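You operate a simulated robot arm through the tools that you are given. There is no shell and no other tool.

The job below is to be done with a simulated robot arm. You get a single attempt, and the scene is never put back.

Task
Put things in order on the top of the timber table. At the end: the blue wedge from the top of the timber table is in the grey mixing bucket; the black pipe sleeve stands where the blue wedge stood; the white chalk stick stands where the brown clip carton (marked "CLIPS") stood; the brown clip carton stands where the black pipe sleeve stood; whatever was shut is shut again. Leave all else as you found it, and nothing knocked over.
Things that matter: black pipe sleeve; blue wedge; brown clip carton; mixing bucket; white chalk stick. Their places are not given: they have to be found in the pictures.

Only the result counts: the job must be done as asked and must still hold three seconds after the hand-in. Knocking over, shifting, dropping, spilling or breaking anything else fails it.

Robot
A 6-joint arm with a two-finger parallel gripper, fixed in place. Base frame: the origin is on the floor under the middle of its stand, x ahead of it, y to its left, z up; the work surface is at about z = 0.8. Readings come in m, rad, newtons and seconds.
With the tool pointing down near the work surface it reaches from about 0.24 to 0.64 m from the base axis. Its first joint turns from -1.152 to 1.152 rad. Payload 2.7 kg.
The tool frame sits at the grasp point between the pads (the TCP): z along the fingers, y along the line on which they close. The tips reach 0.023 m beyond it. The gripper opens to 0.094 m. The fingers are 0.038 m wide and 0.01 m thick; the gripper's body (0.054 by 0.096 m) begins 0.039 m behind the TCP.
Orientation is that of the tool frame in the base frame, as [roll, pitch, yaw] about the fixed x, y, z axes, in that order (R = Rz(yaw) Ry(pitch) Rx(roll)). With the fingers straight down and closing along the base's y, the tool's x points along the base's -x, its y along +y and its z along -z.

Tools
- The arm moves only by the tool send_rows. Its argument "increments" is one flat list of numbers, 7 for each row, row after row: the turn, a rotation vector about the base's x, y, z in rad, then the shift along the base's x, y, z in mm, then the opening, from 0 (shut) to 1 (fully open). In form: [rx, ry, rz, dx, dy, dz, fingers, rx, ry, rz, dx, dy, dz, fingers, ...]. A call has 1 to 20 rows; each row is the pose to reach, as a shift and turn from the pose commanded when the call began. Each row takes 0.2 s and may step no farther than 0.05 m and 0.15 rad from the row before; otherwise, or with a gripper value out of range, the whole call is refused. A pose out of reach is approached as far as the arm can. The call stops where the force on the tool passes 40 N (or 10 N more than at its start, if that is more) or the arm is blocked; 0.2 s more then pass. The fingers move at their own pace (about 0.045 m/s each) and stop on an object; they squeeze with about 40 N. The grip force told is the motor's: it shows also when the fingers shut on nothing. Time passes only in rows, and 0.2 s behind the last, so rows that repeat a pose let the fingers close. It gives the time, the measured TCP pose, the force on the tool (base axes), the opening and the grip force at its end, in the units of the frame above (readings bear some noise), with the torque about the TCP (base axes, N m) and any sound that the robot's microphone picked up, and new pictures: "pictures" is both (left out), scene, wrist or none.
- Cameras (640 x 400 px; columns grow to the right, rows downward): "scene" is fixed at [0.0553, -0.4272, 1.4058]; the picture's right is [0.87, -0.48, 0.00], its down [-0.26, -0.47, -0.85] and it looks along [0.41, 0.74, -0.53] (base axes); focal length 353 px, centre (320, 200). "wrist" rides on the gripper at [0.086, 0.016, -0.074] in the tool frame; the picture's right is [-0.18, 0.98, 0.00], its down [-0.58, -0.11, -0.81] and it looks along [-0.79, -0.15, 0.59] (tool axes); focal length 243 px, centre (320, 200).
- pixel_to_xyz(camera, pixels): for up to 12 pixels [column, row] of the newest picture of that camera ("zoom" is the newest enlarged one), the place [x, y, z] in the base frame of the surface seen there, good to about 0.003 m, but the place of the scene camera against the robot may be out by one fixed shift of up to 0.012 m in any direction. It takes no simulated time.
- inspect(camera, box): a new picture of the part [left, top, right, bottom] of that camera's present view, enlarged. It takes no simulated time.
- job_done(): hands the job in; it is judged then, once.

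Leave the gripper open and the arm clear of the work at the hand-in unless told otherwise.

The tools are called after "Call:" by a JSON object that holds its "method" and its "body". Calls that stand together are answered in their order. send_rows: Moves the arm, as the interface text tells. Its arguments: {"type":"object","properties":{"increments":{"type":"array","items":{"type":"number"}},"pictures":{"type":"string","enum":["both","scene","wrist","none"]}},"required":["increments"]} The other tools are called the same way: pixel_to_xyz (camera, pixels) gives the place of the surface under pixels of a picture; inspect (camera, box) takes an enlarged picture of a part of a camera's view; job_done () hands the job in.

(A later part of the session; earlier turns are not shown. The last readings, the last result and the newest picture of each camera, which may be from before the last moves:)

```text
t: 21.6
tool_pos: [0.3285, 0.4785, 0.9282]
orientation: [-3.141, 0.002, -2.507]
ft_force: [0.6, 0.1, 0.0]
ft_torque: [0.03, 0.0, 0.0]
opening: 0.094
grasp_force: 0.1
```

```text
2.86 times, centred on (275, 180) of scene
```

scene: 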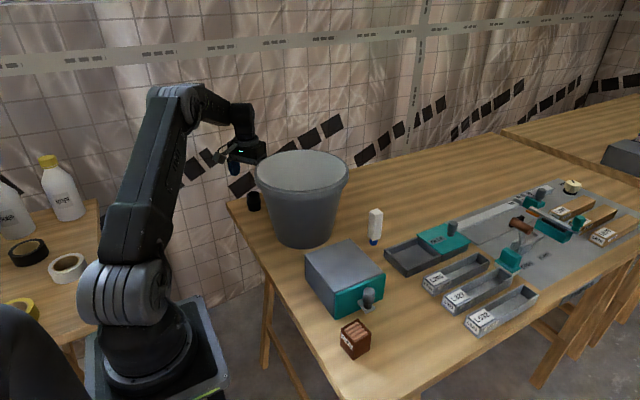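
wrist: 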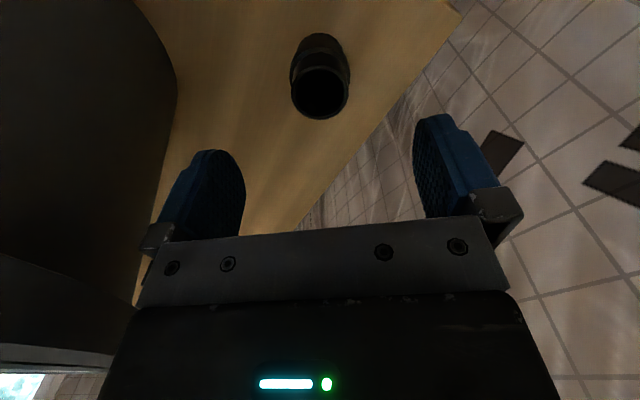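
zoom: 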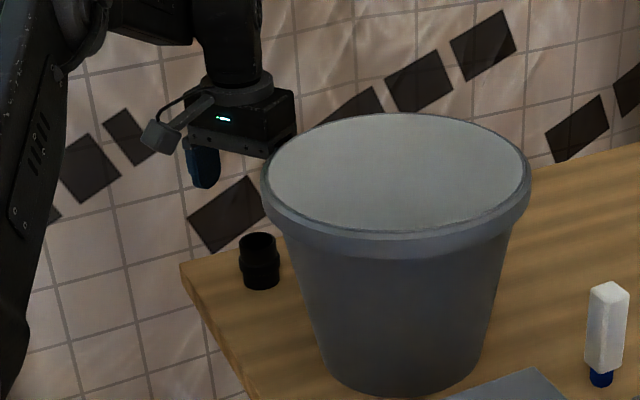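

The sleeve centre is confirmed at (0.329,0.4805). I'll descend the remaining 96 mm to z ≈ 0.832, with a 1.5 mm nudge in y.

Call:
{"method": "send_rows", "body": {"increments": [0, 0, 0, 0.5, 1.5, -35, 1, 0, 0, 0, 0.5, 1.5, -65, 1, 0, 0, 0, 0.5, 1.5, -85, 1, 0, 0, 0, 0.5, 1.5, -96, 1, 0, 0, 0, 0.5, 1.5, -96, 1]}}

```text
t: 22.8
tool_pos: [0.328, 0.4801, 0.8337]
orientation: [3.141, -0.001, -2.507]
ft_force: [0.1, -0.4, -0.2]
ft_torque: [-0.01, 0.0, -0.03]
opening: 0.094
grasp_force: 0.0
```

scene: 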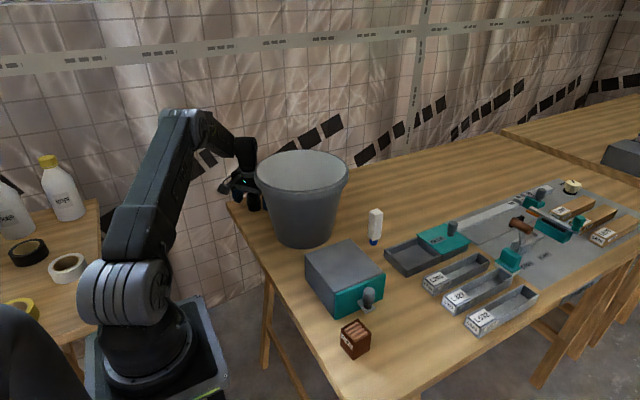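
wrist: 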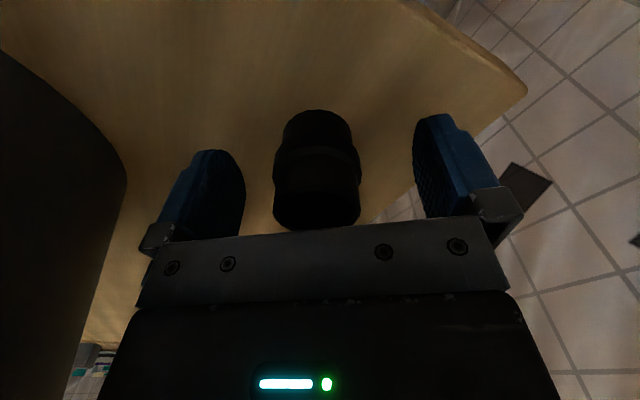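

The sleeve stands between the fingers (column about 317, finger faces at 245 and 415). Closing now.

Call:
{"method": "send_rows", "body": {"increments": [0, 0, 0, 0, 0, 0, 0, 0, 0, 0, 0, 0, 0, 0, 0, 0, 0, 0, 0, 0, 0, 0, 0, 0, 0, 0, 0, 0, 0, 0, 0, 0, 0, 0, 0, 0, 0, 0, 0, 0, 0, 0]}}

```text
t: 24.2
tool_pos: [0.3284, 0.4796, 0.8342]
orientation: [-3.141, -0.001, -2.505]
ft_force: [0.2, 0.6, 0.7]
ft_torque: [0.01, -0.01, 0.01]
opening: 0.0418
grasp_force: 40.5
```

scene: 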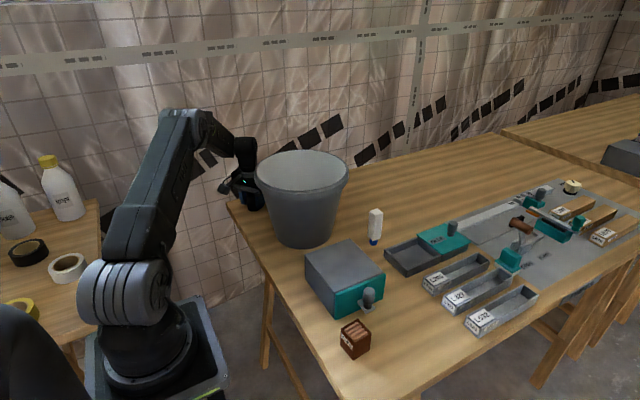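
wrist: 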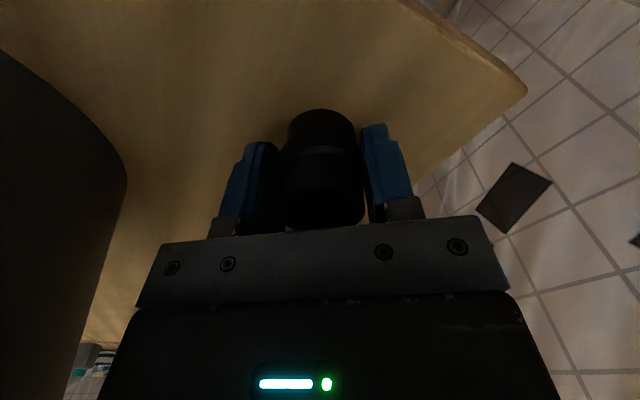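

Gripped at opening 0.042 with 40 N. I'll lift straight up 287 mm, clear of the bucket rim.

Call:
{"method": "send_rows", "body": {"increments": [0, 0, 0, 0, 0, 20, 0, 0, 0, 0, 0, 0, 60, 0, 0, 0, 0, 0, 0, 100, 0, 0, 0, 0, 0, 0, 145, 0, 0, 0, 0, 0, 0, 190, 0, 0, 0, 0, 0, 0, 240, 0, 0, 0, 0, 0, 0, 287, 0, 0, 0, 0, 0, 0, 287, 0]}}

```text
t: 26.0
tool_pos: [0.326, 0.48, 1.1227]
orientation: [-3.141, 0.001, -2.507]
ft_force: [-0.2, -0.2, -0.2]
ft_torque: [0.0, -0.03, 0.0]
opening: 0.0424
grasp_force: 40.0
```

scene: 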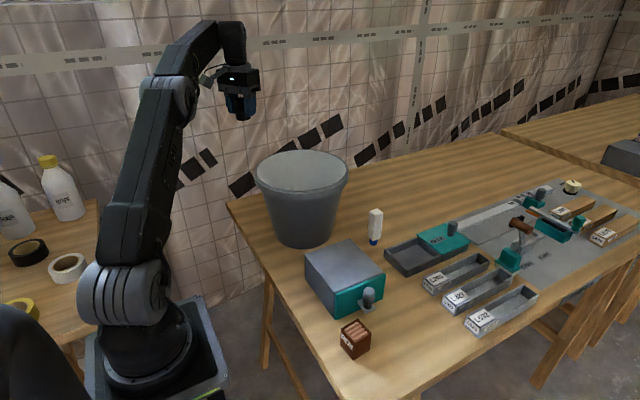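
wrist: 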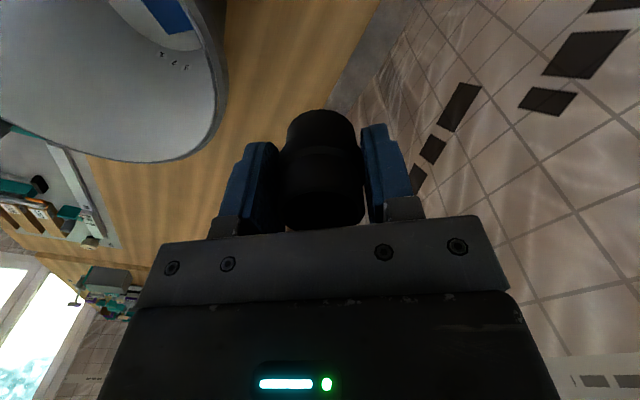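

The sleeve is held upright, and the wedge is visible inside the bucket at (170,10). I'll carry the sleeve at z 1.12 to above the wedge's old place (0.469,-0.118), turning back by -0.45 rad.

Call:
{"method": "send_rows", "body": {"increments": [0, 0, -0.035, 11, -46, 0, 0, 0, 0, -0.07, 22, -92, 0, 0, 0, 0, -0.105, 33, -138, 0, 0, 0, 0, -0.14, 44, -184, 0, 0, 0, 0, -0.175, 55, -230, 0, 0, 0, 0, -0.21, 66, -276, 0, 0, 0, 0, -0.245, 77, -322, 0, 0, 0, 0, -0.28, 88, -368, 0, 0, 0, 0, -0.315, 99, -414, 0, 0, 0, 0, -0.35, 110, -460, 0, 0, 0, 0, -0.385, 121, -506, 0, 0, 0, 0, -0.42, 132, -552, 0, 0, 0, 0, -0.45, 142, -598, 0, 0, 0, 0, -0.45, 142, -598, 0, 0]}}

```text
t: 29.0
tool_pos: [0.4691, -0.1187, 1.121]
orientation: [-3.141, -0.002, -2.957]
ft_force: [-1.1, 0.1, -0.3]
ft_torque: [-0.04, 0.02, -0.02]
opening: 0.042
grasp_force: 39.9
```

scene: 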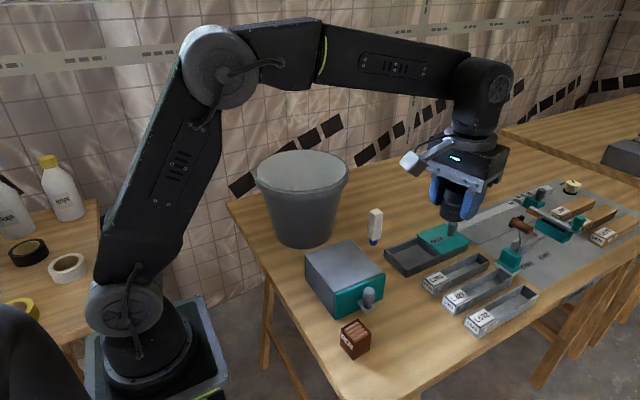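
wrist: 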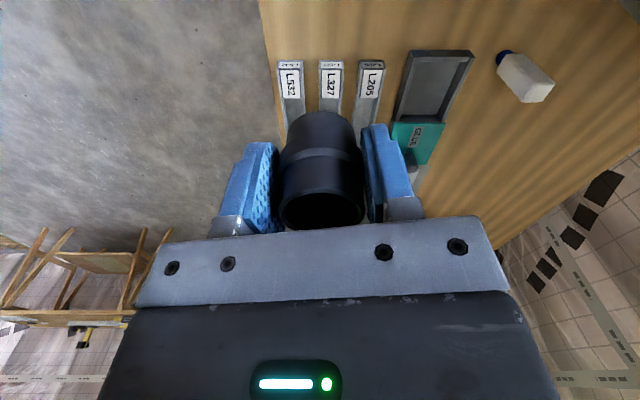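

I'm above the target at (0.469,-0.119). I'll descend to z ≈ 0.848, leaving the sleeve about 1.4 cm above the table, and check.

Call:
{"method": "send_rows", "body": {"increments": [0, 0, 0, 0, 0, -45, 0, 0, 0, 0, 0, 0, -90, 0, 0, 0, 0, 0, 0, -135, 0, 0, 0, 0, 0, 0, -180, 0, 0, 0, 0, 0, 0, -220, 0, 0, 0, 0, 0, 0, -250, 0, 0, 0, 0, 0, 0, -273, 0, 0, 0, 0, 0, 0, -273, 0]}}

```text
t: 30.8
tool_pos: [0.4686, -0.1193, 0.8463]
orientation: [-3.14, 0.0, -2.957]
ft_force: [-0.2, -0.7, -0.2]
ft_torque: [-0.02, 0.02, -0.03]
opening: 0.0422
grasp_force: 40.1
```

scene: 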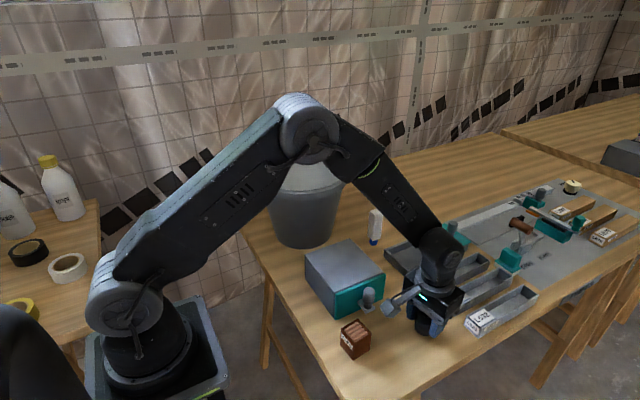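
wrist: 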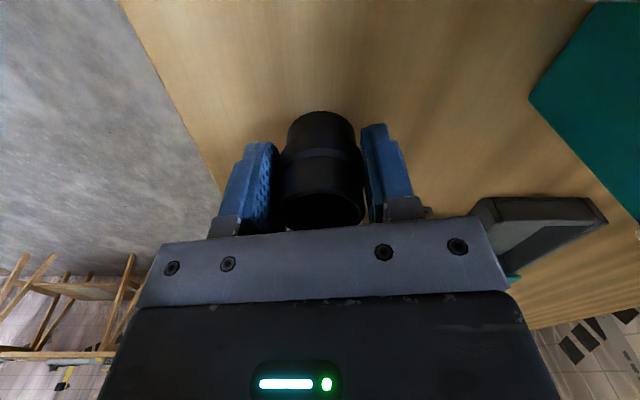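

The sleeve is upright about 14 mm above the table. I'll lower it in small steps to the grasp height and check the force before opening.

Call:
{"method": "send_rows", "body": {"increments": [0, 0, 0, 0, 0, -6, 0, 0, 0, 0, 0, 0, -10, 0, 0, 0, 0, 0, 0, -12.5, 0, 0, 0, 0, 0, 0, -14, 0, 0, 0, 0, 0, 0, -14, 0], "pictures": "wrist"}}

```text
t: 32.0
tool_pos: [0.4689, -0.1191, 0.8333]
orientation: [3.14, 0.002, -2.955]
ft_force: [-4.9, 1.5, 13.8]
ft_torque: [0.08, 0.08, 0.04]
opening: 0.042
grasp_force: 40.1
```

wrist: 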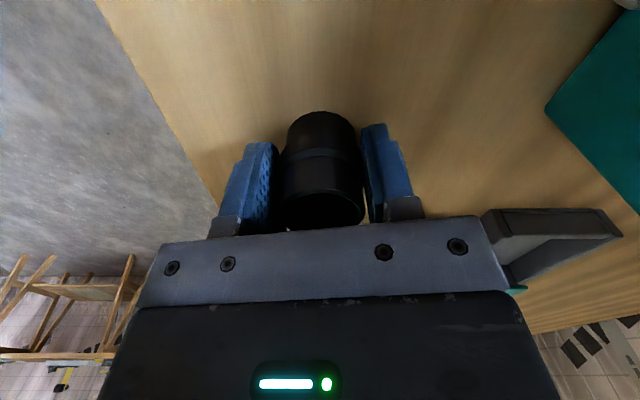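

There's 14 N of upward force, so the sleeve is on the table. I'll relieve about 1 mm and open the fingers.

Call:
{"method": "send_rows", "body": {"increments": [0, 0, 0, 0, 0, 1, 0, 0, 0, 0, 0, 0, 1, 0.6, 0, 0, 0, 0, 0, 1, 1, 0, 0, 0, 0, 0, 1, 1, 0, 0, 0, 0, 0, 1, 1, 0, 0, 0, 0, 0, 1, 1]}}

```text
t: 33.4
tool_pos: [0.4696, -0.1181, 0.833]
orientation: [3.142, 0.0, -2.957]
ft_force: [-1.3, 0.6, -0.1]
ft_torque: [0.02, -0.02, 0.0]
opening: 0.094
grasp_force: 0.2
```

scene: 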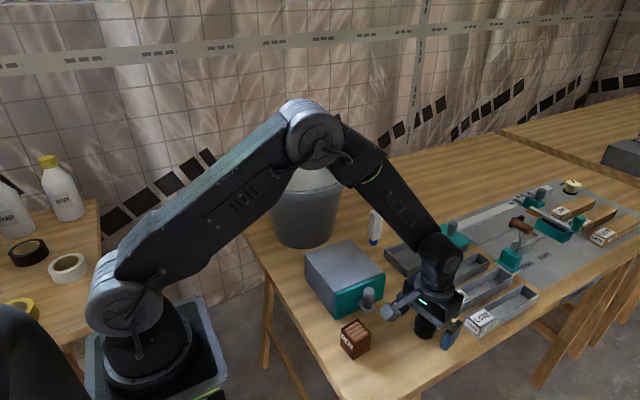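
wrist: 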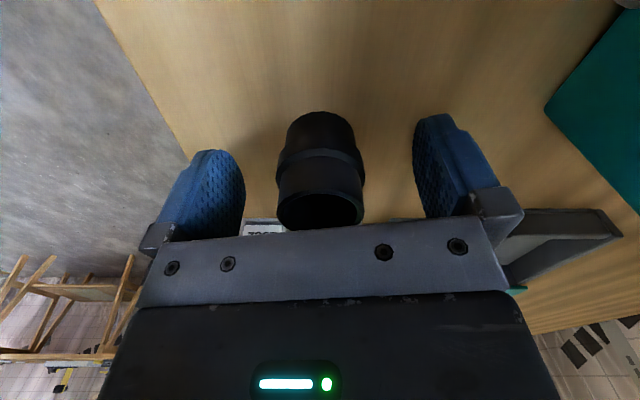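

The sleeve stands free. I'll rise straight up, then move back to a viewpoint near (0.30,-0.07,1.08) to check the sleeve and measure the carton.

Call:
{"method": "send_rows", "body": {"increments": [0, 0, 0, 0, 0, 30, 1, 0, 0, 0, 0, 0, 75, 1, 0, 0, 0, 0, 0, 120, 1, 0, 0, 0, 0, 0, 168, 1, 0, 0, -0.05, -42, 12, 188, 1, 0, 0, -0.1, -84, 24, 208, 1, 0, 0, -0.15, -127, 36, 228, 1, 0, 0, -0.185, -170, 48, 247, 1, 0, 0, -0.185, -170, 48, 247, 1]}}

```text
t: 35.4
tool_pos: [0.2972, -0.0675, 1.0817]
orientation: [-3.141, 0.0, 3.139]
ft_force: [-0.2, -0.4, 0.3]
ft_torque: [0.03, 0.02, -0.02]
opening: 0.0939
grasp_force: 0.1
```

scene: 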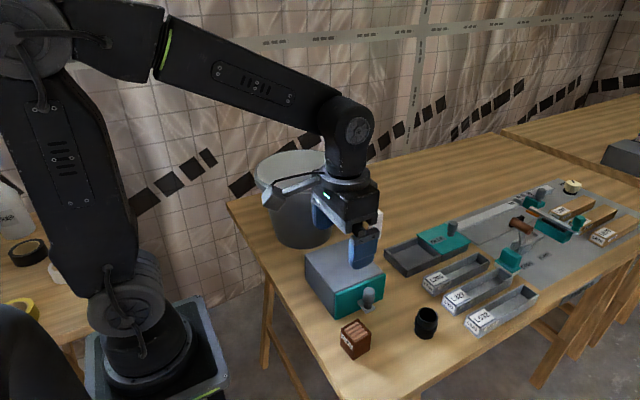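
wrist: 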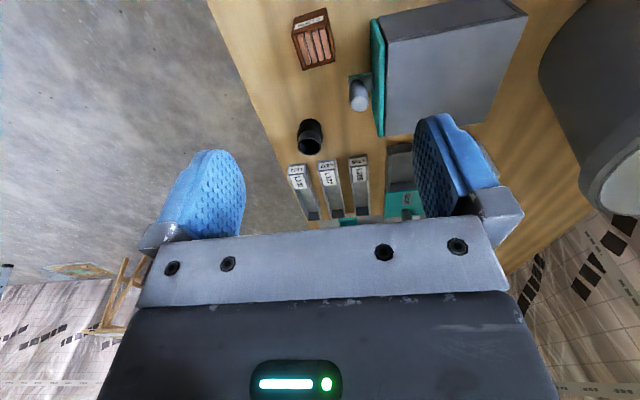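

The sleeve stands in the wedge's old spot at about (310,137), and the carton is visible at (314,40). I'll zoom in and measure both.

Call:
{"method": "inspect", "body": {"camera": "wrist", "box": [270, 0, 400, 80]}}

Call:
{"method": "pixel_to_xyz", "body": {"camera": "wrist", "pixels": [[294, 33], [328, 24], [304, 69], [335, 61], [316, 46], [293, 18], [325, 10], [331, 40], [299, 50], [311, 29], [309, 138], [360, 95]]}}

Call:
{"method": "pixel_to_xyz", "body": {"camera": "wrist", "pixels": [[309, 138], [300, 142], [321, 143], [310, 132], [310, 153], [302, 133], [318, 133], [309, 121], [368, 80], [378, 30], [352, 78], [360, 110]]}}

```text
4.92 times, centred on (335, 40) of wrist
```

zoom: 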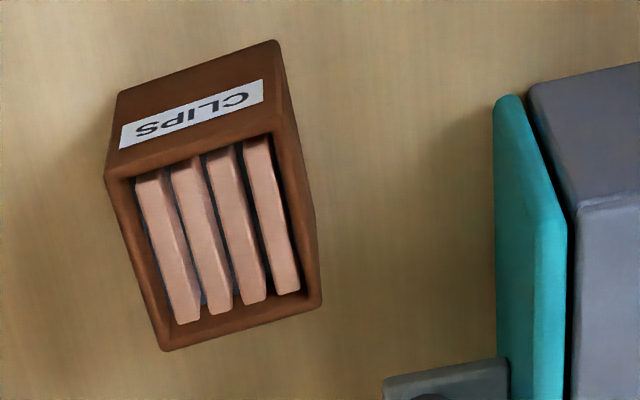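

```text
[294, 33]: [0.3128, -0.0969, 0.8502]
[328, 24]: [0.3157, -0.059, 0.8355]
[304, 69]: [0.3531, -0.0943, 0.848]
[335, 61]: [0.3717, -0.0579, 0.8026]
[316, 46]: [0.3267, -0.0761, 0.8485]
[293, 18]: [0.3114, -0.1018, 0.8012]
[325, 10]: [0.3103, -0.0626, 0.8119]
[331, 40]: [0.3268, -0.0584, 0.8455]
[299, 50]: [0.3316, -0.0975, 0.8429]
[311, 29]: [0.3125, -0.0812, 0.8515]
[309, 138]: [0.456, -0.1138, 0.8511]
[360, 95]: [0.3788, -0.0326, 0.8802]
```

```text
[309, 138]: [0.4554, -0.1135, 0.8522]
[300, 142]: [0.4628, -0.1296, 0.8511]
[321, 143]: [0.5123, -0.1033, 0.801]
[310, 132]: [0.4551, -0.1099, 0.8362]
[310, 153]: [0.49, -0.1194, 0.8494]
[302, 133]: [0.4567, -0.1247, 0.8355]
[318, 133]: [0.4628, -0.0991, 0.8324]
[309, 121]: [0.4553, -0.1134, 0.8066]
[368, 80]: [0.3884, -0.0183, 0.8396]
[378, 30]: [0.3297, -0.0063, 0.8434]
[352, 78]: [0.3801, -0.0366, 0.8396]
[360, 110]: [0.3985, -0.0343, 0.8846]
```

I need finer corner readings of the carton's top face to get its centre and yaw.

Call:
{"method": "pixel_to_xyz", "body": {"camera": "wrist", "pixels": [[293, 35], [324.5, 28], [333.5, 60], [304, 69.5], [309, 31], [319, 65], [297.5, 51], [329, 44], [300, 33.5], [317, 29.5], [326, 63], [311, 68]]}}

Call:
{"method": "pixel_to_xyz", "body": {"camera": "scene", "pixels": [[342, 331], [355, 321], [371, 333], [358, 344], [357, 332], [427, 312], [417, 314], [437, 314], [427, 320], [341, 345], [357, 357], [371, 349]]}}

Call:
{"method": "inspect", "body": {"camera": "scene", "box": [325, 290, 455, 370]}}

```text
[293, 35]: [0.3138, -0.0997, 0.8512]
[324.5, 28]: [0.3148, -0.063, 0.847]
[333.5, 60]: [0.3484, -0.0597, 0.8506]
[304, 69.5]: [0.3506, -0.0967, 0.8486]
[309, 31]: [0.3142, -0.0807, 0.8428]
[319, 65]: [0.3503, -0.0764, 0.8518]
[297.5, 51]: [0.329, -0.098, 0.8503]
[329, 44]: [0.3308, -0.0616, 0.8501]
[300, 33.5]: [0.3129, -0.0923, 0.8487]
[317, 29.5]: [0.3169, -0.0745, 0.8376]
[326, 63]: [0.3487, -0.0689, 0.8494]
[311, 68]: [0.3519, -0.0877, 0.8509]
```

```text
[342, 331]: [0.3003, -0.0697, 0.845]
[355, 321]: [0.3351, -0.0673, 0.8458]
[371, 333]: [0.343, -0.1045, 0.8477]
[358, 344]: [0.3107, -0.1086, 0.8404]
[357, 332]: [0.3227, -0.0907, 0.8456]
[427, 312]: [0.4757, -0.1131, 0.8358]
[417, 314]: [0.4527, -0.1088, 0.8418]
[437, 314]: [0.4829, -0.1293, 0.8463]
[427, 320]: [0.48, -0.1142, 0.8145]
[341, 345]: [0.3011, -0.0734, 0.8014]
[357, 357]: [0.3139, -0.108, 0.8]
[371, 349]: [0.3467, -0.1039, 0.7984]
```

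```text
4.92 times, centred on (390, 330) of scene
```

zoom: 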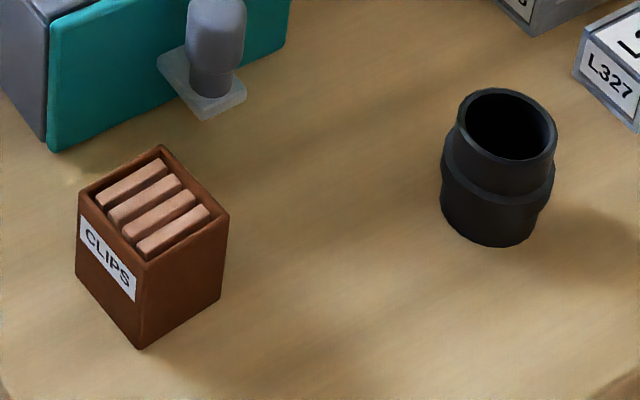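

The carton's centre is about (0.332,-0.080), footprint about 0.038 square, yaw about 0.06 rad, top at z 0.851. The teal front of the box is at y ≈ -0.006 and its knob near (0.379,-0.034). I'll move above the carton at z ≈ 0.93 with the fingers at 0.7 opening to stay clear of the box.

Call:
{"method": "send_rows", "body": {"increments": [0, 0, 0.02, 12, -4, -40, 1, 0, 0, 0.04, 24, -8, -80, 0.7, 0, 0, 0.06, 35, -12.5, -120, 0.7, 0, 0, 0.06, 35, -12.5, -150, 0.7, 0, 0, 0.06, 35, -12.5, -150, 0.7]}}

```text
t: 36.6
tool_pos: [0.3351, -0.0831, 0.9324]
orientation: [3.141, -0.001, -3.08]
ft_force: [0.0, 0.8, -0.2]
ft_torque: [0.03, 0.03, 0.02]
opening: 0.066
grasp_force: 0.0
```

scene: 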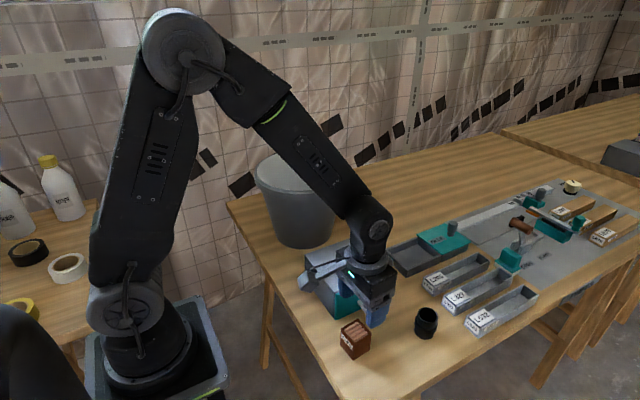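
wrist: 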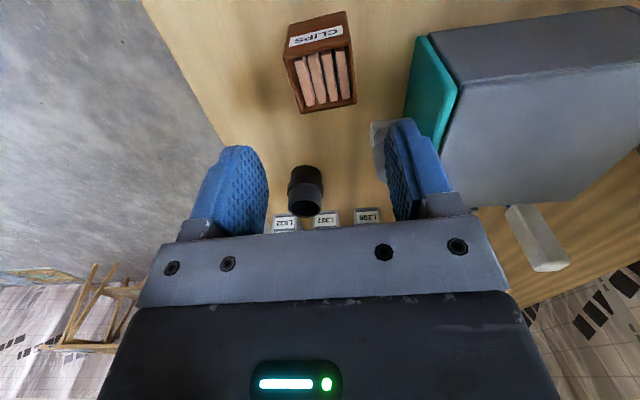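

The carton is well placed at (320,60) between the finger lines. I'll re-measure its top corners from this closer view.

Call:
{"method": "pixel_to_xyz", "body": {"camera": "wrist", "pixels": [[287, 64], [350, 50], [354, 100], [302, 111], [294, 88], [352, 75], [318, 56], [328, 105], [380, 130], [415, 60], [400, 110], [445, 95]]}}

Call:
{"method": "inspect", "body": {"camera": "wrist", "box": [260, 0, 460, 130]}}

```text
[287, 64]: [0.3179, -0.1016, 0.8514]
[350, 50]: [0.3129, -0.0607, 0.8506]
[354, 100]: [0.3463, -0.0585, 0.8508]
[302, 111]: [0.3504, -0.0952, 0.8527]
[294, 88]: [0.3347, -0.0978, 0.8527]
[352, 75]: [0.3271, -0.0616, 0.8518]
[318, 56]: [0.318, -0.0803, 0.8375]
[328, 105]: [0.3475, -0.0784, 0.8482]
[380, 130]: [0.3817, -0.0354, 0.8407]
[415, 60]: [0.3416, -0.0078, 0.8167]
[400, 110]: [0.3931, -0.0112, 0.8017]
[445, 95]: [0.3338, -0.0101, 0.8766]
```

```text
3.08 times, centred on (360, 65) of wrist
```

zoom: 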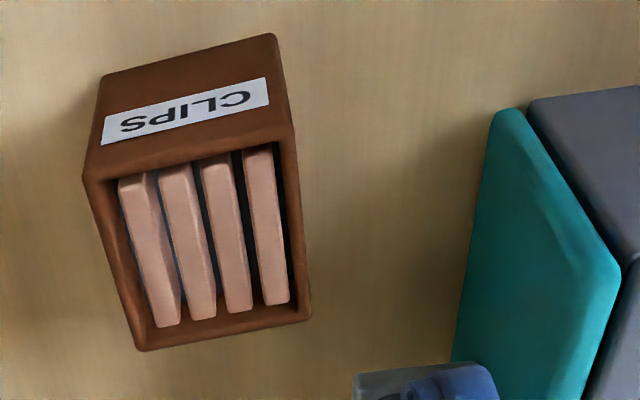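

Carton centre (0.332,-0.0795), yaw about 0.1 rad. I'll shift (-3,+3) mm, add 0.045 rad, and descend to z ≈ 0.834 with the fingers at 0.7.

Call:
{"method": "send_rows", "body": {"increments": [0, 0, 0.045, -3, 3, -30, 0.7, 0, 0, 0.045, -3, 3, -60, 0.7, 0, 0, 0.045, -3, 3, -85, 0.7, 0, 0, 0.045, -3, 3, -98, 0.7, 0, 0, 0.045, -3, 3, -98, 0.7]}}

```text
t: 37.8
tool_pos: [0.3326, -0.0801, 0.8327]
orientation: [-3.141, 0.002, -3.038]
ft_force: [0.1, -0.1, 0.8]
ft_torque: [0.0, 0.01, 0.01]
opening: 0.0657
grasp_force: 0.0
```

scene: 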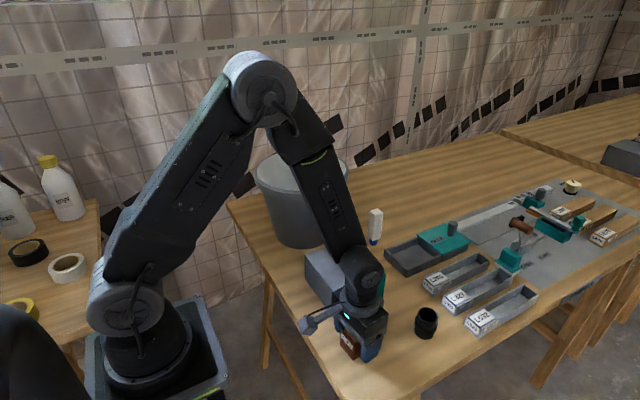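
wrist: 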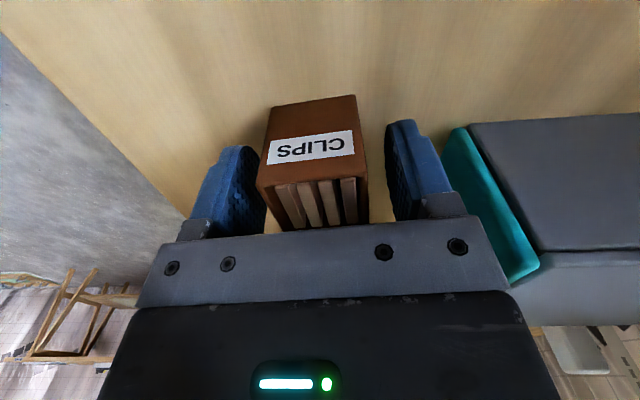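

The carton stands between the pads with clearance on both sides. Closing gently on it now.

Call:
{"method": "send_rows", "body": {"increments": [0, 0, 0, 0, 0, 0, 0.5, 0, 0, 0, 0, 0, 0, 0.3, 0, 0, 0, 0, 0, 0, 0.3, 0, 0, 0, 0, 0, 0, 0.3, 0, 0, 0, 0, 0, 0, 0.3]}}

```text
t: 39.0
tool_pos: [0.333, -0.0798, 0.8326]
orientation: [-3.141, -0.001, -3.037]
ft_force: [-0.1, -0.8, -0.2]
ft_torque: [0.02, 0.01, 0.0]
opening: 0.0416
grasp_force: 40.0
```

scene: 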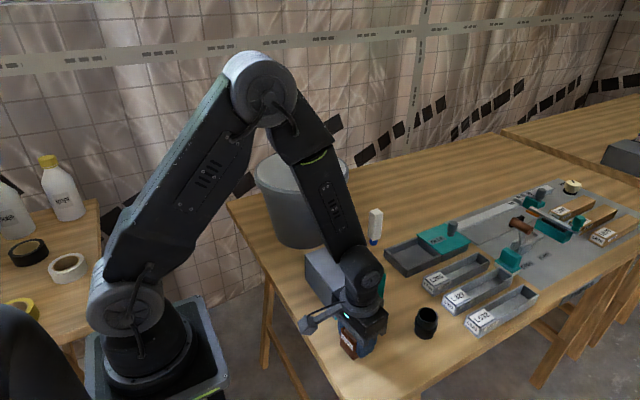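
wrist: 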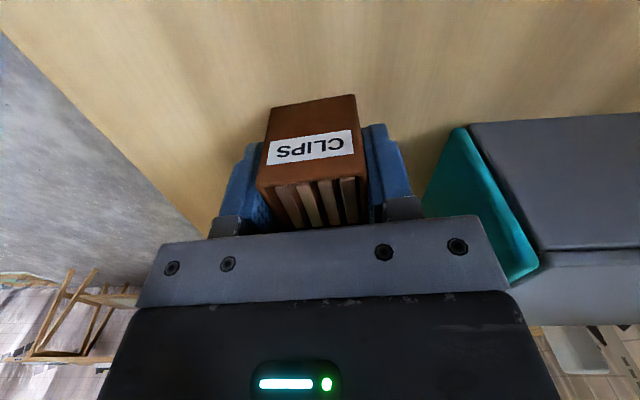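

The carton is held upright at opening 0.0416. I'll lift it straight up 288 mm, level.

Call:
{"method": "send_rows", "body": {"increments": [0, 0, 0, 0, 0, 12, 0.3, 0, 0, 0, 0, 0, 40, 0.3, 0, 0, 0, 0, 0, 80, 0.3, 0, 0, 0, 0, 0, 122, 0.3, 0, 0, 0, 0, 0, 165, 0.3, 0, 0, 0, 0, 0, 208, 0.3, 0, 0, 0, 0, 0, 250, 0.3, 0, 0, 0, 0, 0, 278, 0.3, 0, 0, 0, 0, 0, 288, 0.3, 0, 0, 0, 0, 0, 288, 0.3]}}

```text
t: 41.2
tool_pos: [0.3331, -0.0803, 1.1208]
orientation: [-3.142, 0.0, -3.037]
ft_force: [-0.2, -0.5, -1.5]
ft_torque: [0.04, 0.02, 0.0]
opening: 0.0416
grasp_force: 39.5
```

scene: 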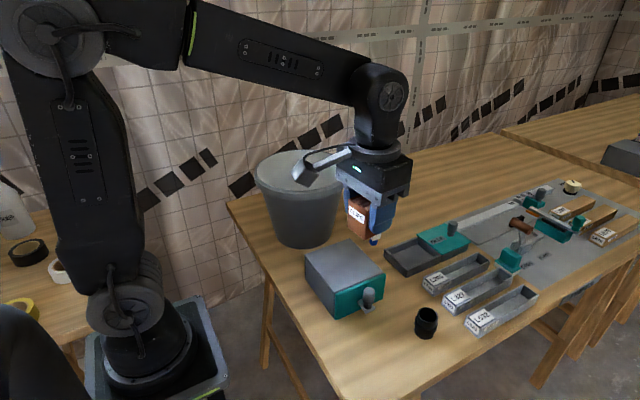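
wrist: 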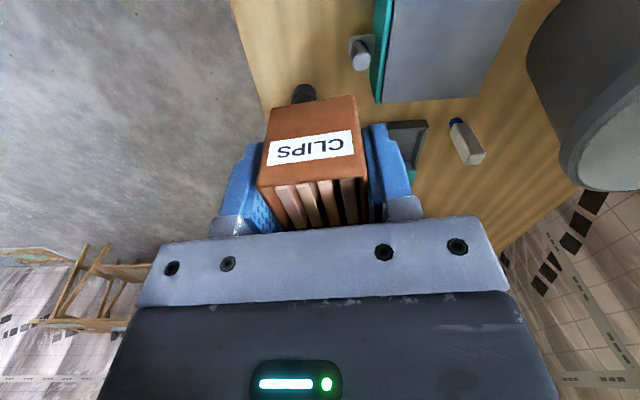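

The carton is held level. I'll carry it at z 1.12 along +y to above the sleeve's old spot (0.329,0.4805), keeping the same yaw.

Call:
{"method": "send_rows", "body": {"increments": [0, 0, 0, 0, 20, 0, 0.3, 0, 0, 0, 0, 55, 0, 0.3, 0, 0, 0, -1, 100, 0, 0.3, 0, 0, 0, -1, 146, 0, 0.3, 0, 0, 0, -1, 192, 0, 0.3, 0, 0, 0, -2, 238, 0, 0.3, 0, 0, 0, -2, 284, 0, 0.3, 0, 0, 0, -2, 330, 0, 0.3, 0, 0, 0, -3, 376, 0, 0.3, 0, 0, 0, -3, 422, 0, 0.3, 0, 0, 0, -4, 468, 0, 0.3, 0, 0, 0, -4, 510, 0, 0.3, 0, 0, 0, -4, 543, 0, 0.3, 0, 0, 0, -4, 561, 0, 0.3, 0, 0, 0, -4, 561, 0, 0.3]}}

```text
t: 44.4
tool_pos: [0.3275, 0.4818, 1.1213]
orientation: [3.14, -0.001, -3.038]
ft_force: [-0.3, 0.7, -0.3]
ft_torque: [-0.02, -0.03, 0.02]
opening: 0.0416
grasp_force: 40.0
```

scene: 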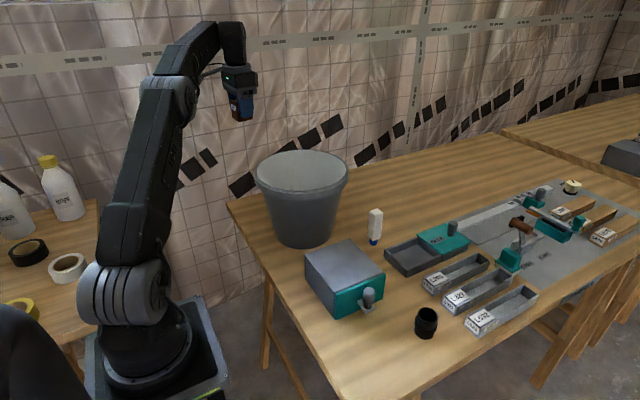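
wrist: 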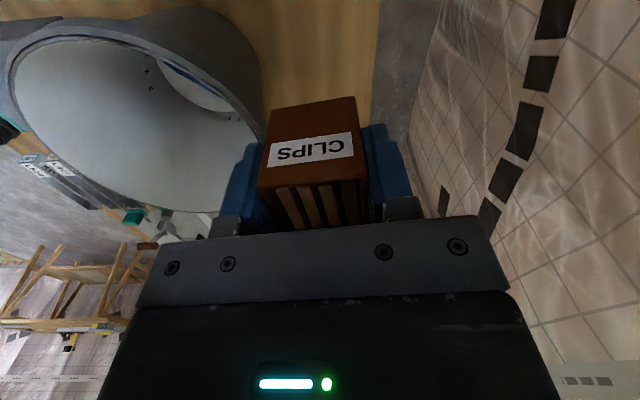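

I'm above the target at (0.328,0.482) with the bucket to the left. I'll descend in steps to z ≈ 0.95 first and check clearance to the bucket.

Call:
{"method": "send_rows", "body": {"increments": [0, 0, 0, 1, -0.5, -30, 0.3, 0, 0, 0, 1, -0.5, -70, 0.3, 0, 0, 0, 1, -0.5, -110, 0.3, 0, 0, 0, 1, -0.5, -150, 0.3, 0, 0, 0, 1, -0.5, -172, 0.3, 0, 0, 0, 1, -0.5, -172, 0.3]}}

```text
t: 45.8
tool_pos: [0.3297, 0.4794, 0.9483]
orientation: [-3.14, 0.002, -3.037]
ft_force: [0.6, -0.4, -1.3]
ft_torque: [0.03, 0.02, 0.0]
opening: 0.0415
grasp_force: 39.7
```

scene: 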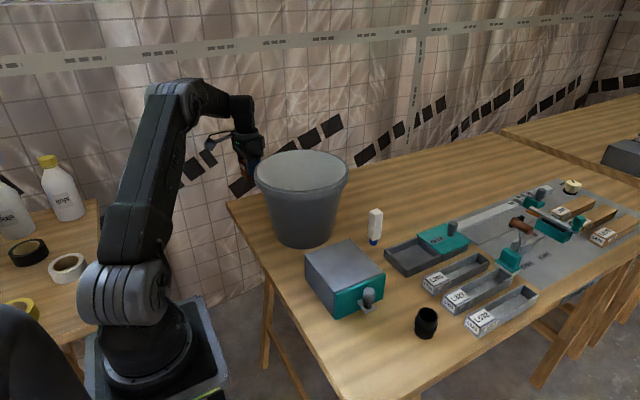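
wrist: 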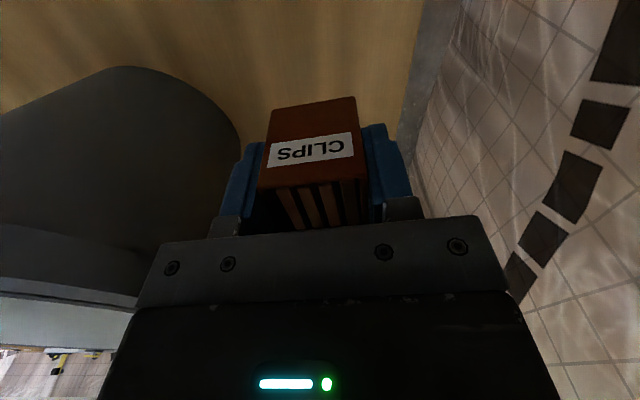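

No contact, and the geometry gives about 2 cm to the rim. I'll continue down to about 1 cm above the table.

Call:
{"method": "send_rows", "body": {"increments": [0, 0, 0, -0.5, 0.5, -30, 0.3, 0, 0, 0, -0.5, 0.5, -65, 0.3, 0, 0, 0, -0.5, 0.5, -90, 0.3, 0, 0, 0, -0.5, 0.5, -106, 0.3, 0, 0, 0, -0.5, 0.5, -106, 0.3]}}

```text
t: 47.0
tool_pos: [0.3277, 0.4815, 0.8427]
orientation: [-3.141, 0.0, -3.036]
ft_force: [-0.1, -0.4, -1.6]
ft_torque: [0.0, -0.01, 0.0]
opening: 0.0418
grasp_force: 39.9
```

scene: 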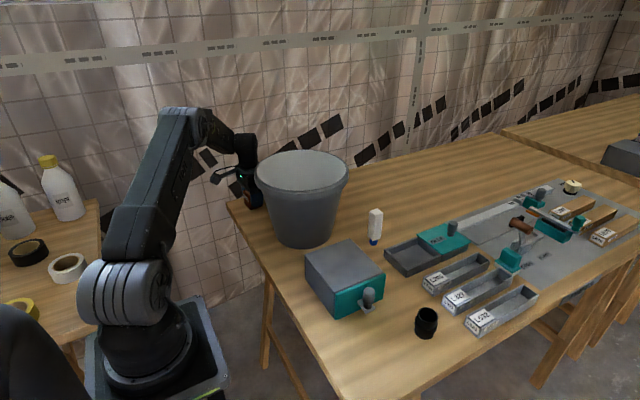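
wrist: 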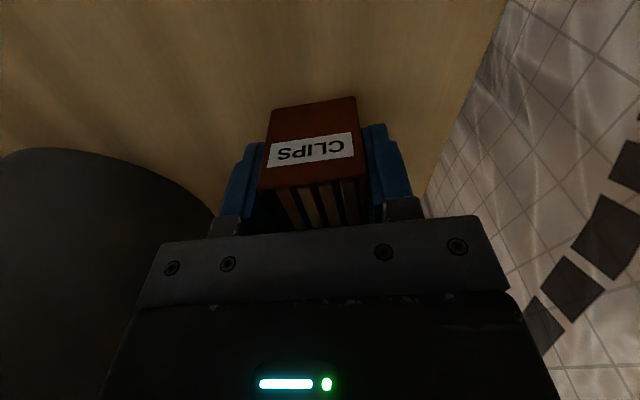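

About 10 mm remain to the table. Lowering in small steps.

Call:
{"method": "send_rows", "body": {"increments": [0, 0, 0, 0, 0, -5, 0.3, 0, 0, 0, 0, 0, -8, 0.3, 0, 0, 0, 0, 0, -9.5, 0.3, 0, 0, 0, 0, 0, -9.5, 0.3], "pictures": "wrist"}}

```text
t: 48.0
tool_pos: [0.3301, 0.483, 0.8323]
orientation: [3.142, -0.001, -3.038]
ft_force: [0.2, 0.4, -0.1]
ft_torque: [-0.04, 0.01, 0.0]
opening: 0.0417
grasp_force: 40.2
```

wrist: 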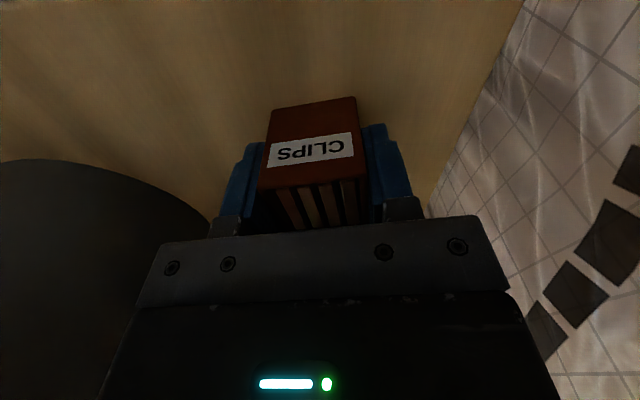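

No contact force yet. I'll go down in 1 mm steps until I feel the table.

Call:
{"method": "send_rows", "body": {"increments": [0, 0, 0, 0, 0, -1, 0.3, 0, 0, 0, 0, 0, -1, 0.3], "pictures": "none"}}

```text
t: 48.6
tool_pos: [0.3303, 0.4804, 0.8325]
orientation: [-3.141, 0.002, -3.036]
ft_force: [-1.0, -0.6, 1.6]
ft_torque: [-0.04, -0.02, -0.01]
opening: 0.0413
grasp_force: 40.2
```

The first touch reads 1.6 N, so the carton is at the table. I'll open the fingers to 0.75.

Call:
{"method": "send_rows", "body": {"increments": [0, 0, 0, 0, 0, -0.5, 0.3, 0, 0, 0, 0, 0, -0.5, 0.55, 0, 0, 0, 0, 0, -0.5, 0.75, 0, 0, 0, 0, 0, -0.5, 0.75, 0, 0, 0, 0, 0, -0.5, 0.75]}}

```text
t: 49.8
tool_pos: [0.3296, 0.4815, 0.8321]
orientation: [-3.14, 0.0, -3.036]
ft_force: [0.1, -0.7, 0.4]
ft_torque: [0.03, 0.01, 0.03]
opening: 0.0707
grasp_force: 0.0
```

scene: 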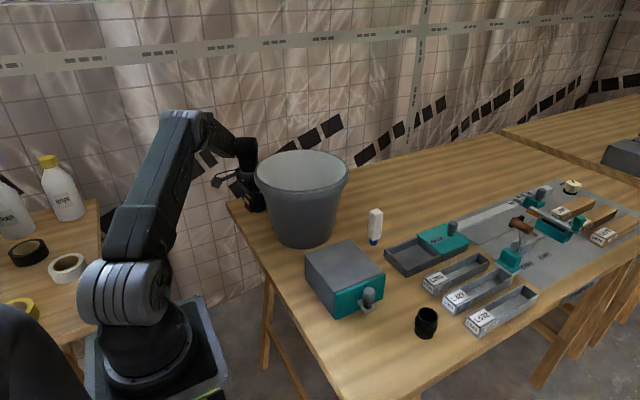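
wrist: 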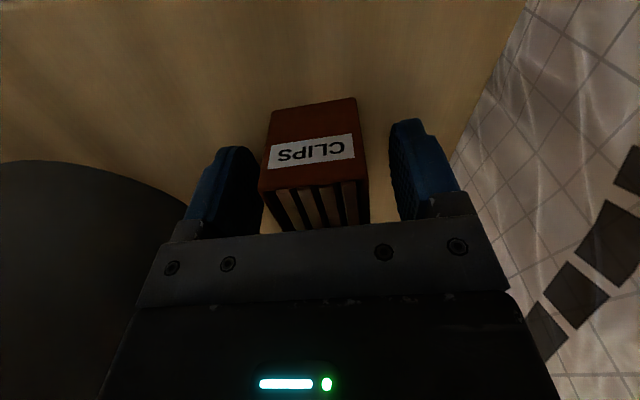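

The carton stands free, fingers clear on both sides. I'll rise straight up, then travel at z ≈ 1.12 to a viewpoint near (0.42,0.12) for the chalk stick.

Call:
{"method": "send_rows", "body": {"increments": [0, 0, 0, 0, 0, 30, 0.75, 0, 0, 0, 0, 0, 75, 0.75, 0, 0, 0, 0, 0, 120, 0.75, 0, 0, 0, 0, 0, 165, 0.75, 0, 0, 0, 0, 0, 210, 0.75, 0, 0, 0, 0, 0, 255, 0.75, 0, 0, 0, 0, 0, 288, 1, 0, 0, 0, 11, -45, 288, 1, 0, 0, 0, 22, -90, 288, 1, 0, 0, 0, 34, -135, 288, 1, 0, 0, 0, 45, -180, 288, 1, 0, 0, 0, 57, -225, 288, 1, 0, 0, 0, 68, -270, 288, 1, 0, 0, 0, 80, -315, 288, 1, 0, 0, 0, 91, -360, 288, 1, 0, 0, 0, 91, -360, 288, 1]}}

```text
t: 53.2
tool_pos: [0.4222, 0.122, 1.1199]
orientation: [3.141, -0.001, -3.037]
ft_force: [-0.5, -0.6, -0.3]
ft_torque: [0.02, 0.02, -0.01]
opening: 0.0944
grasp_force: 0.2
```

scene: 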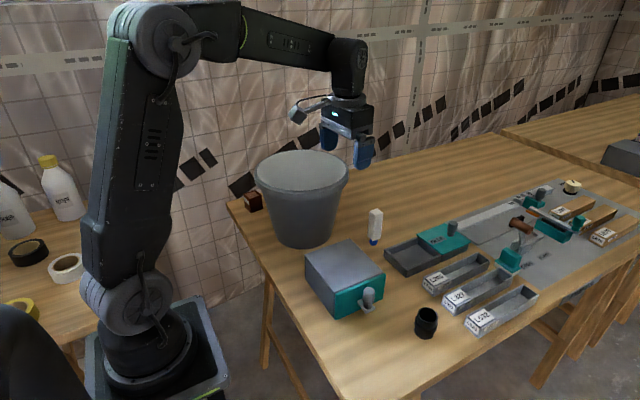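
wrist: 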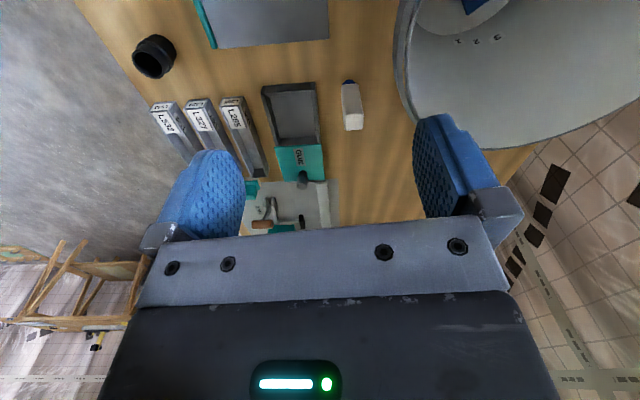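

The carton stands at (253,201) in the scene view, in the sleeve's old place. I'll zoom in there and on the chalk at (352,105) in the wrist view, and measure both.

Call:
{"method": "inspect", "body": {"camera": "scene", "box": [225, 170, 305, 230]}}

Call:
{"method": "inspect", "body": {"camera": "wrist", "box": [310, 65, 400, 140]}}

Call:
{"method": "pixel_to_xyz", "body": {"camera": "wrist", "pixels": [[346, 116], [360, 113], [347, 129], [362, 127], [354, 121], [343, 95], [358, 92], [348, 83], [350, 90], [346, 105], [354, 80], [343, 81]]}}

Call:
{"method": "pixel_to_xyz", "body": {"camera": "scene", "pixels": [[253, 192], [247, 198], [254, 205], [262, 205], [254, 212], [248, 195], [375, 210], [375, 225], [375, 236], [374, 243]]}}

```text
6.67 times, centred on (265, 200) of scene
```

zoom: 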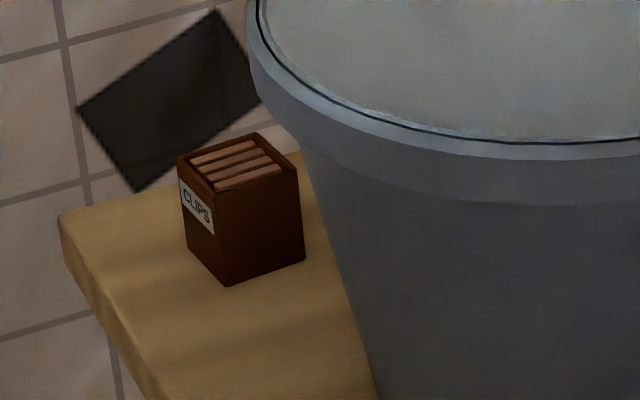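

```text
5.33 times, centred on (355, 102) of wrist
```

zoom: 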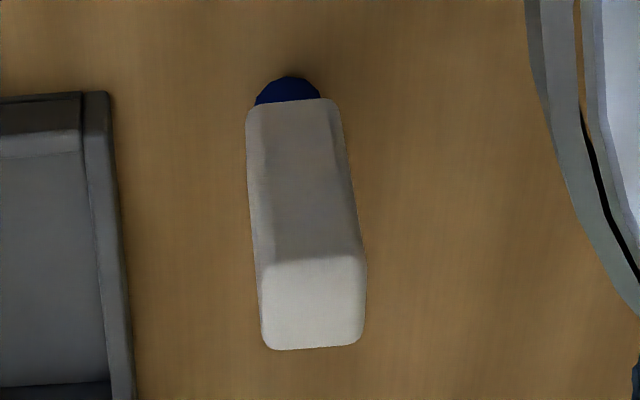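

```text
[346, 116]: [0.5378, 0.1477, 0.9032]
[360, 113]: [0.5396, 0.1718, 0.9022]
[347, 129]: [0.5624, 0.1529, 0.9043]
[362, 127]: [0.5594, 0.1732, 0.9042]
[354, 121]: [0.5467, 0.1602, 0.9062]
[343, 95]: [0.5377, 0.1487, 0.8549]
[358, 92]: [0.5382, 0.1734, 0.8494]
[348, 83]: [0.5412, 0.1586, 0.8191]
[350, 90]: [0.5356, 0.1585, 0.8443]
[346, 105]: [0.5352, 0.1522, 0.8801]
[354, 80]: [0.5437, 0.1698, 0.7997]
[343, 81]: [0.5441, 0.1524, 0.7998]
```

```text
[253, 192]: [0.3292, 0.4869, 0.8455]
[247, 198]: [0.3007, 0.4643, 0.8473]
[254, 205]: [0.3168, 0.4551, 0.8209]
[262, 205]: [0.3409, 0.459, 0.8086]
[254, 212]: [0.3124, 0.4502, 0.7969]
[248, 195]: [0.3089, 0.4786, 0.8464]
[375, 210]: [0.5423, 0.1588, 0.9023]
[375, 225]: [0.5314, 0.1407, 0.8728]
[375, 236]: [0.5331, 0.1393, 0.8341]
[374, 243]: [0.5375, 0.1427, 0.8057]
```

The carton is upright in place. The chalk stick has a white square body (about 0.023) centred near (0.550,0.161), top at z 0.904, on a small blue foot, with faces at about 0.1 rad yaw. At that yaw the camera pod on the hand would touch the bucket, so I'll turn a further 90° to put the pod on the -y side. I'll do this at height and look again.

Call:
{"method": "send_rows", "body": {"increments": [0, 0, 0.142, 10.7, -4.7, -5.5, 1, 0, 0, 0.285, 21.4, -9.4, -11, 1, 0, 0, 0.427, 32.1, -14.1, -16.5, 1, 0, 0, 0.57, 42.8, -18.8, -22, 1, 0, 0, 0.712, 53.5, -23.5, -27.5, 1, 0, 0, 0.854, 64.2, -28.2, -33, 1, 0, 0, 0.997, 74.9, -32.9, -38.5, 1, 0, 0, 1.139, 85.6, -37.6, -44, 1, 0, 0, 1.282, 96.3, -42.3, -49.5, 1, 0, 0, 1.424, 107, -47, -55, 1, 0, 0, 1.566, 118, -52, -60, 1, 0, 0, 1.566, 118, -52, -60, 1]}}

```text
t: 55.8
tool_pos: [0.5391, 0.069, 1.06]
orientation: [3.142, 0.001, -1.47]
ft_force: [-0.1, 0.2, -0.8]
ft_torque: [0.01, 0.0, 0.02]
opening: 0.0939
grasp_force: 0.1
```

scene: 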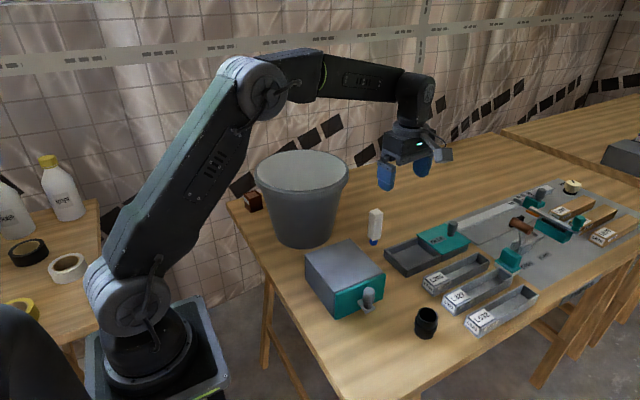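
wrist: 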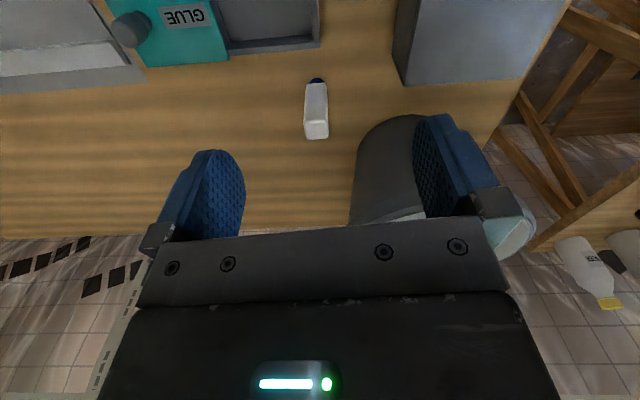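

The turn was reached and the pod is on the -y side. The chalk is at (316,110). I'll zoom in and measure its top face and edges.

Call:
{"method": "inspect", "body": {"camera": "wrist", "box": [280, 70, 360, 150]}}

Call:
{"method": "pixel_to_xyz", "body": {"camera": "wrist", "pixels": [[305, 124], [328, 122], [307, 138], [327, 137], [317, 130], [306, 105], [326, 104], [306, 90], [325, 88], [316, 80], [312, 80], [320, 79]]}}

Call:
{"method": "pixel_to_xyz", "body": {"camera": "wrist", "pixels": [[307, 122], [326, 121], [308, 136], [326, 135], [311, 84], [321, 83], [132, 28], [120, 40], [270, 40], [230, 10], [190, 50], [400, 85]]}}

```text
5.00 times, centred on (320, 110) of wrist
```

zoom: 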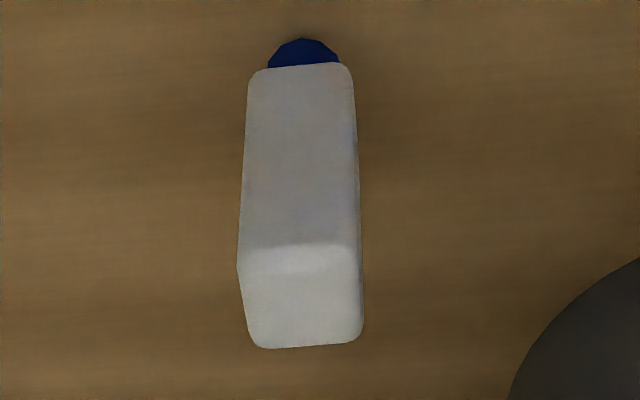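

```text
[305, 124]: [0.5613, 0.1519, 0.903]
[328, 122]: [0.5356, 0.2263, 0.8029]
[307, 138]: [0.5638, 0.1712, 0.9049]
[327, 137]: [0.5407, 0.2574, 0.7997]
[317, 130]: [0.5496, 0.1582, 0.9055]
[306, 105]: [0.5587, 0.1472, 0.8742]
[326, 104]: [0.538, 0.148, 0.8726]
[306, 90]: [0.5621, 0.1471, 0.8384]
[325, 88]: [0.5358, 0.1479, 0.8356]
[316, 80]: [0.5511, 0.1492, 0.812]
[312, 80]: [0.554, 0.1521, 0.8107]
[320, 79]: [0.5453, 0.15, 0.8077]
```

```text
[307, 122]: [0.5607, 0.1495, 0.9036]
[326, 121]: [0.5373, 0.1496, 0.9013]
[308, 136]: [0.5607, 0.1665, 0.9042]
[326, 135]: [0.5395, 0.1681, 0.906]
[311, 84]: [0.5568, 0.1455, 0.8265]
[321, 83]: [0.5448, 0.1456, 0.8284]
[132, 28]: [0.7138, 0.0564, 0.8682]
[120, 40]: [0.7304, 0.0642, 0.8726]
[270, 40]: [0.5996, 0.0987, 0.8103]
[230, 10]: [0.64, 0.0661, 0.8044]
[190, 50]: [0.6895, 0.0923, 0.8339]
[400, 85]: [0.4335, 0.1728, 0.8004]
```

The image geometry shows the chalk's faces are aligned with the base axes, with centre about (0.549,0.160). I'll trim the yaw by -0.09, narrow the fingers to 0.6, and move above the chalk at z ≈ 1.0.

Call:
{"method": "send_rows", "body": {"increments": [0, 0, -0.03, 3, 30, -15, 0.6, 0, 0, -0.06, 6, 60, -30, 0.6, 0, 0, -0.09, 10, 91, -50, 0.6, 0, 0, -0.09, 10, 91, -60, 0.6, 0, 0, -0.09, 10, 91, -60, 0.6]}}

```text
t: 57.0
tool_pos: [0.5484, 0.1605, 0.9994]
orientation: [-3.14, 0.001, -1.562]
ft_force: [0.0, -0.5, 0.0]
ft_torque: [-0.03, -0.02, 0.0]
opening: 0.0563
grasp_force: 0.1
```

scene: 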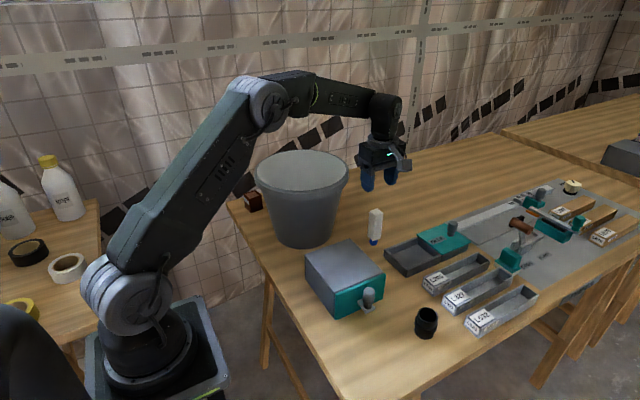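
wrist: 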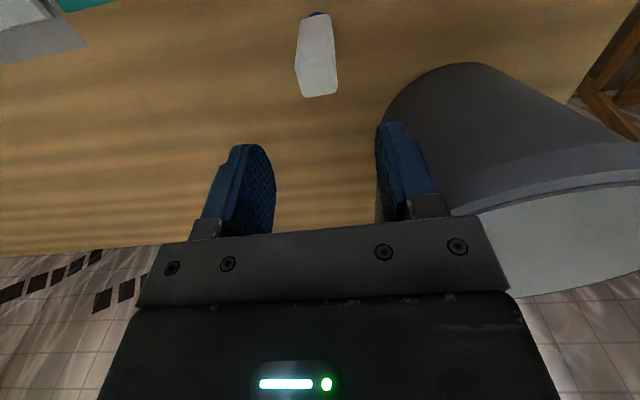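

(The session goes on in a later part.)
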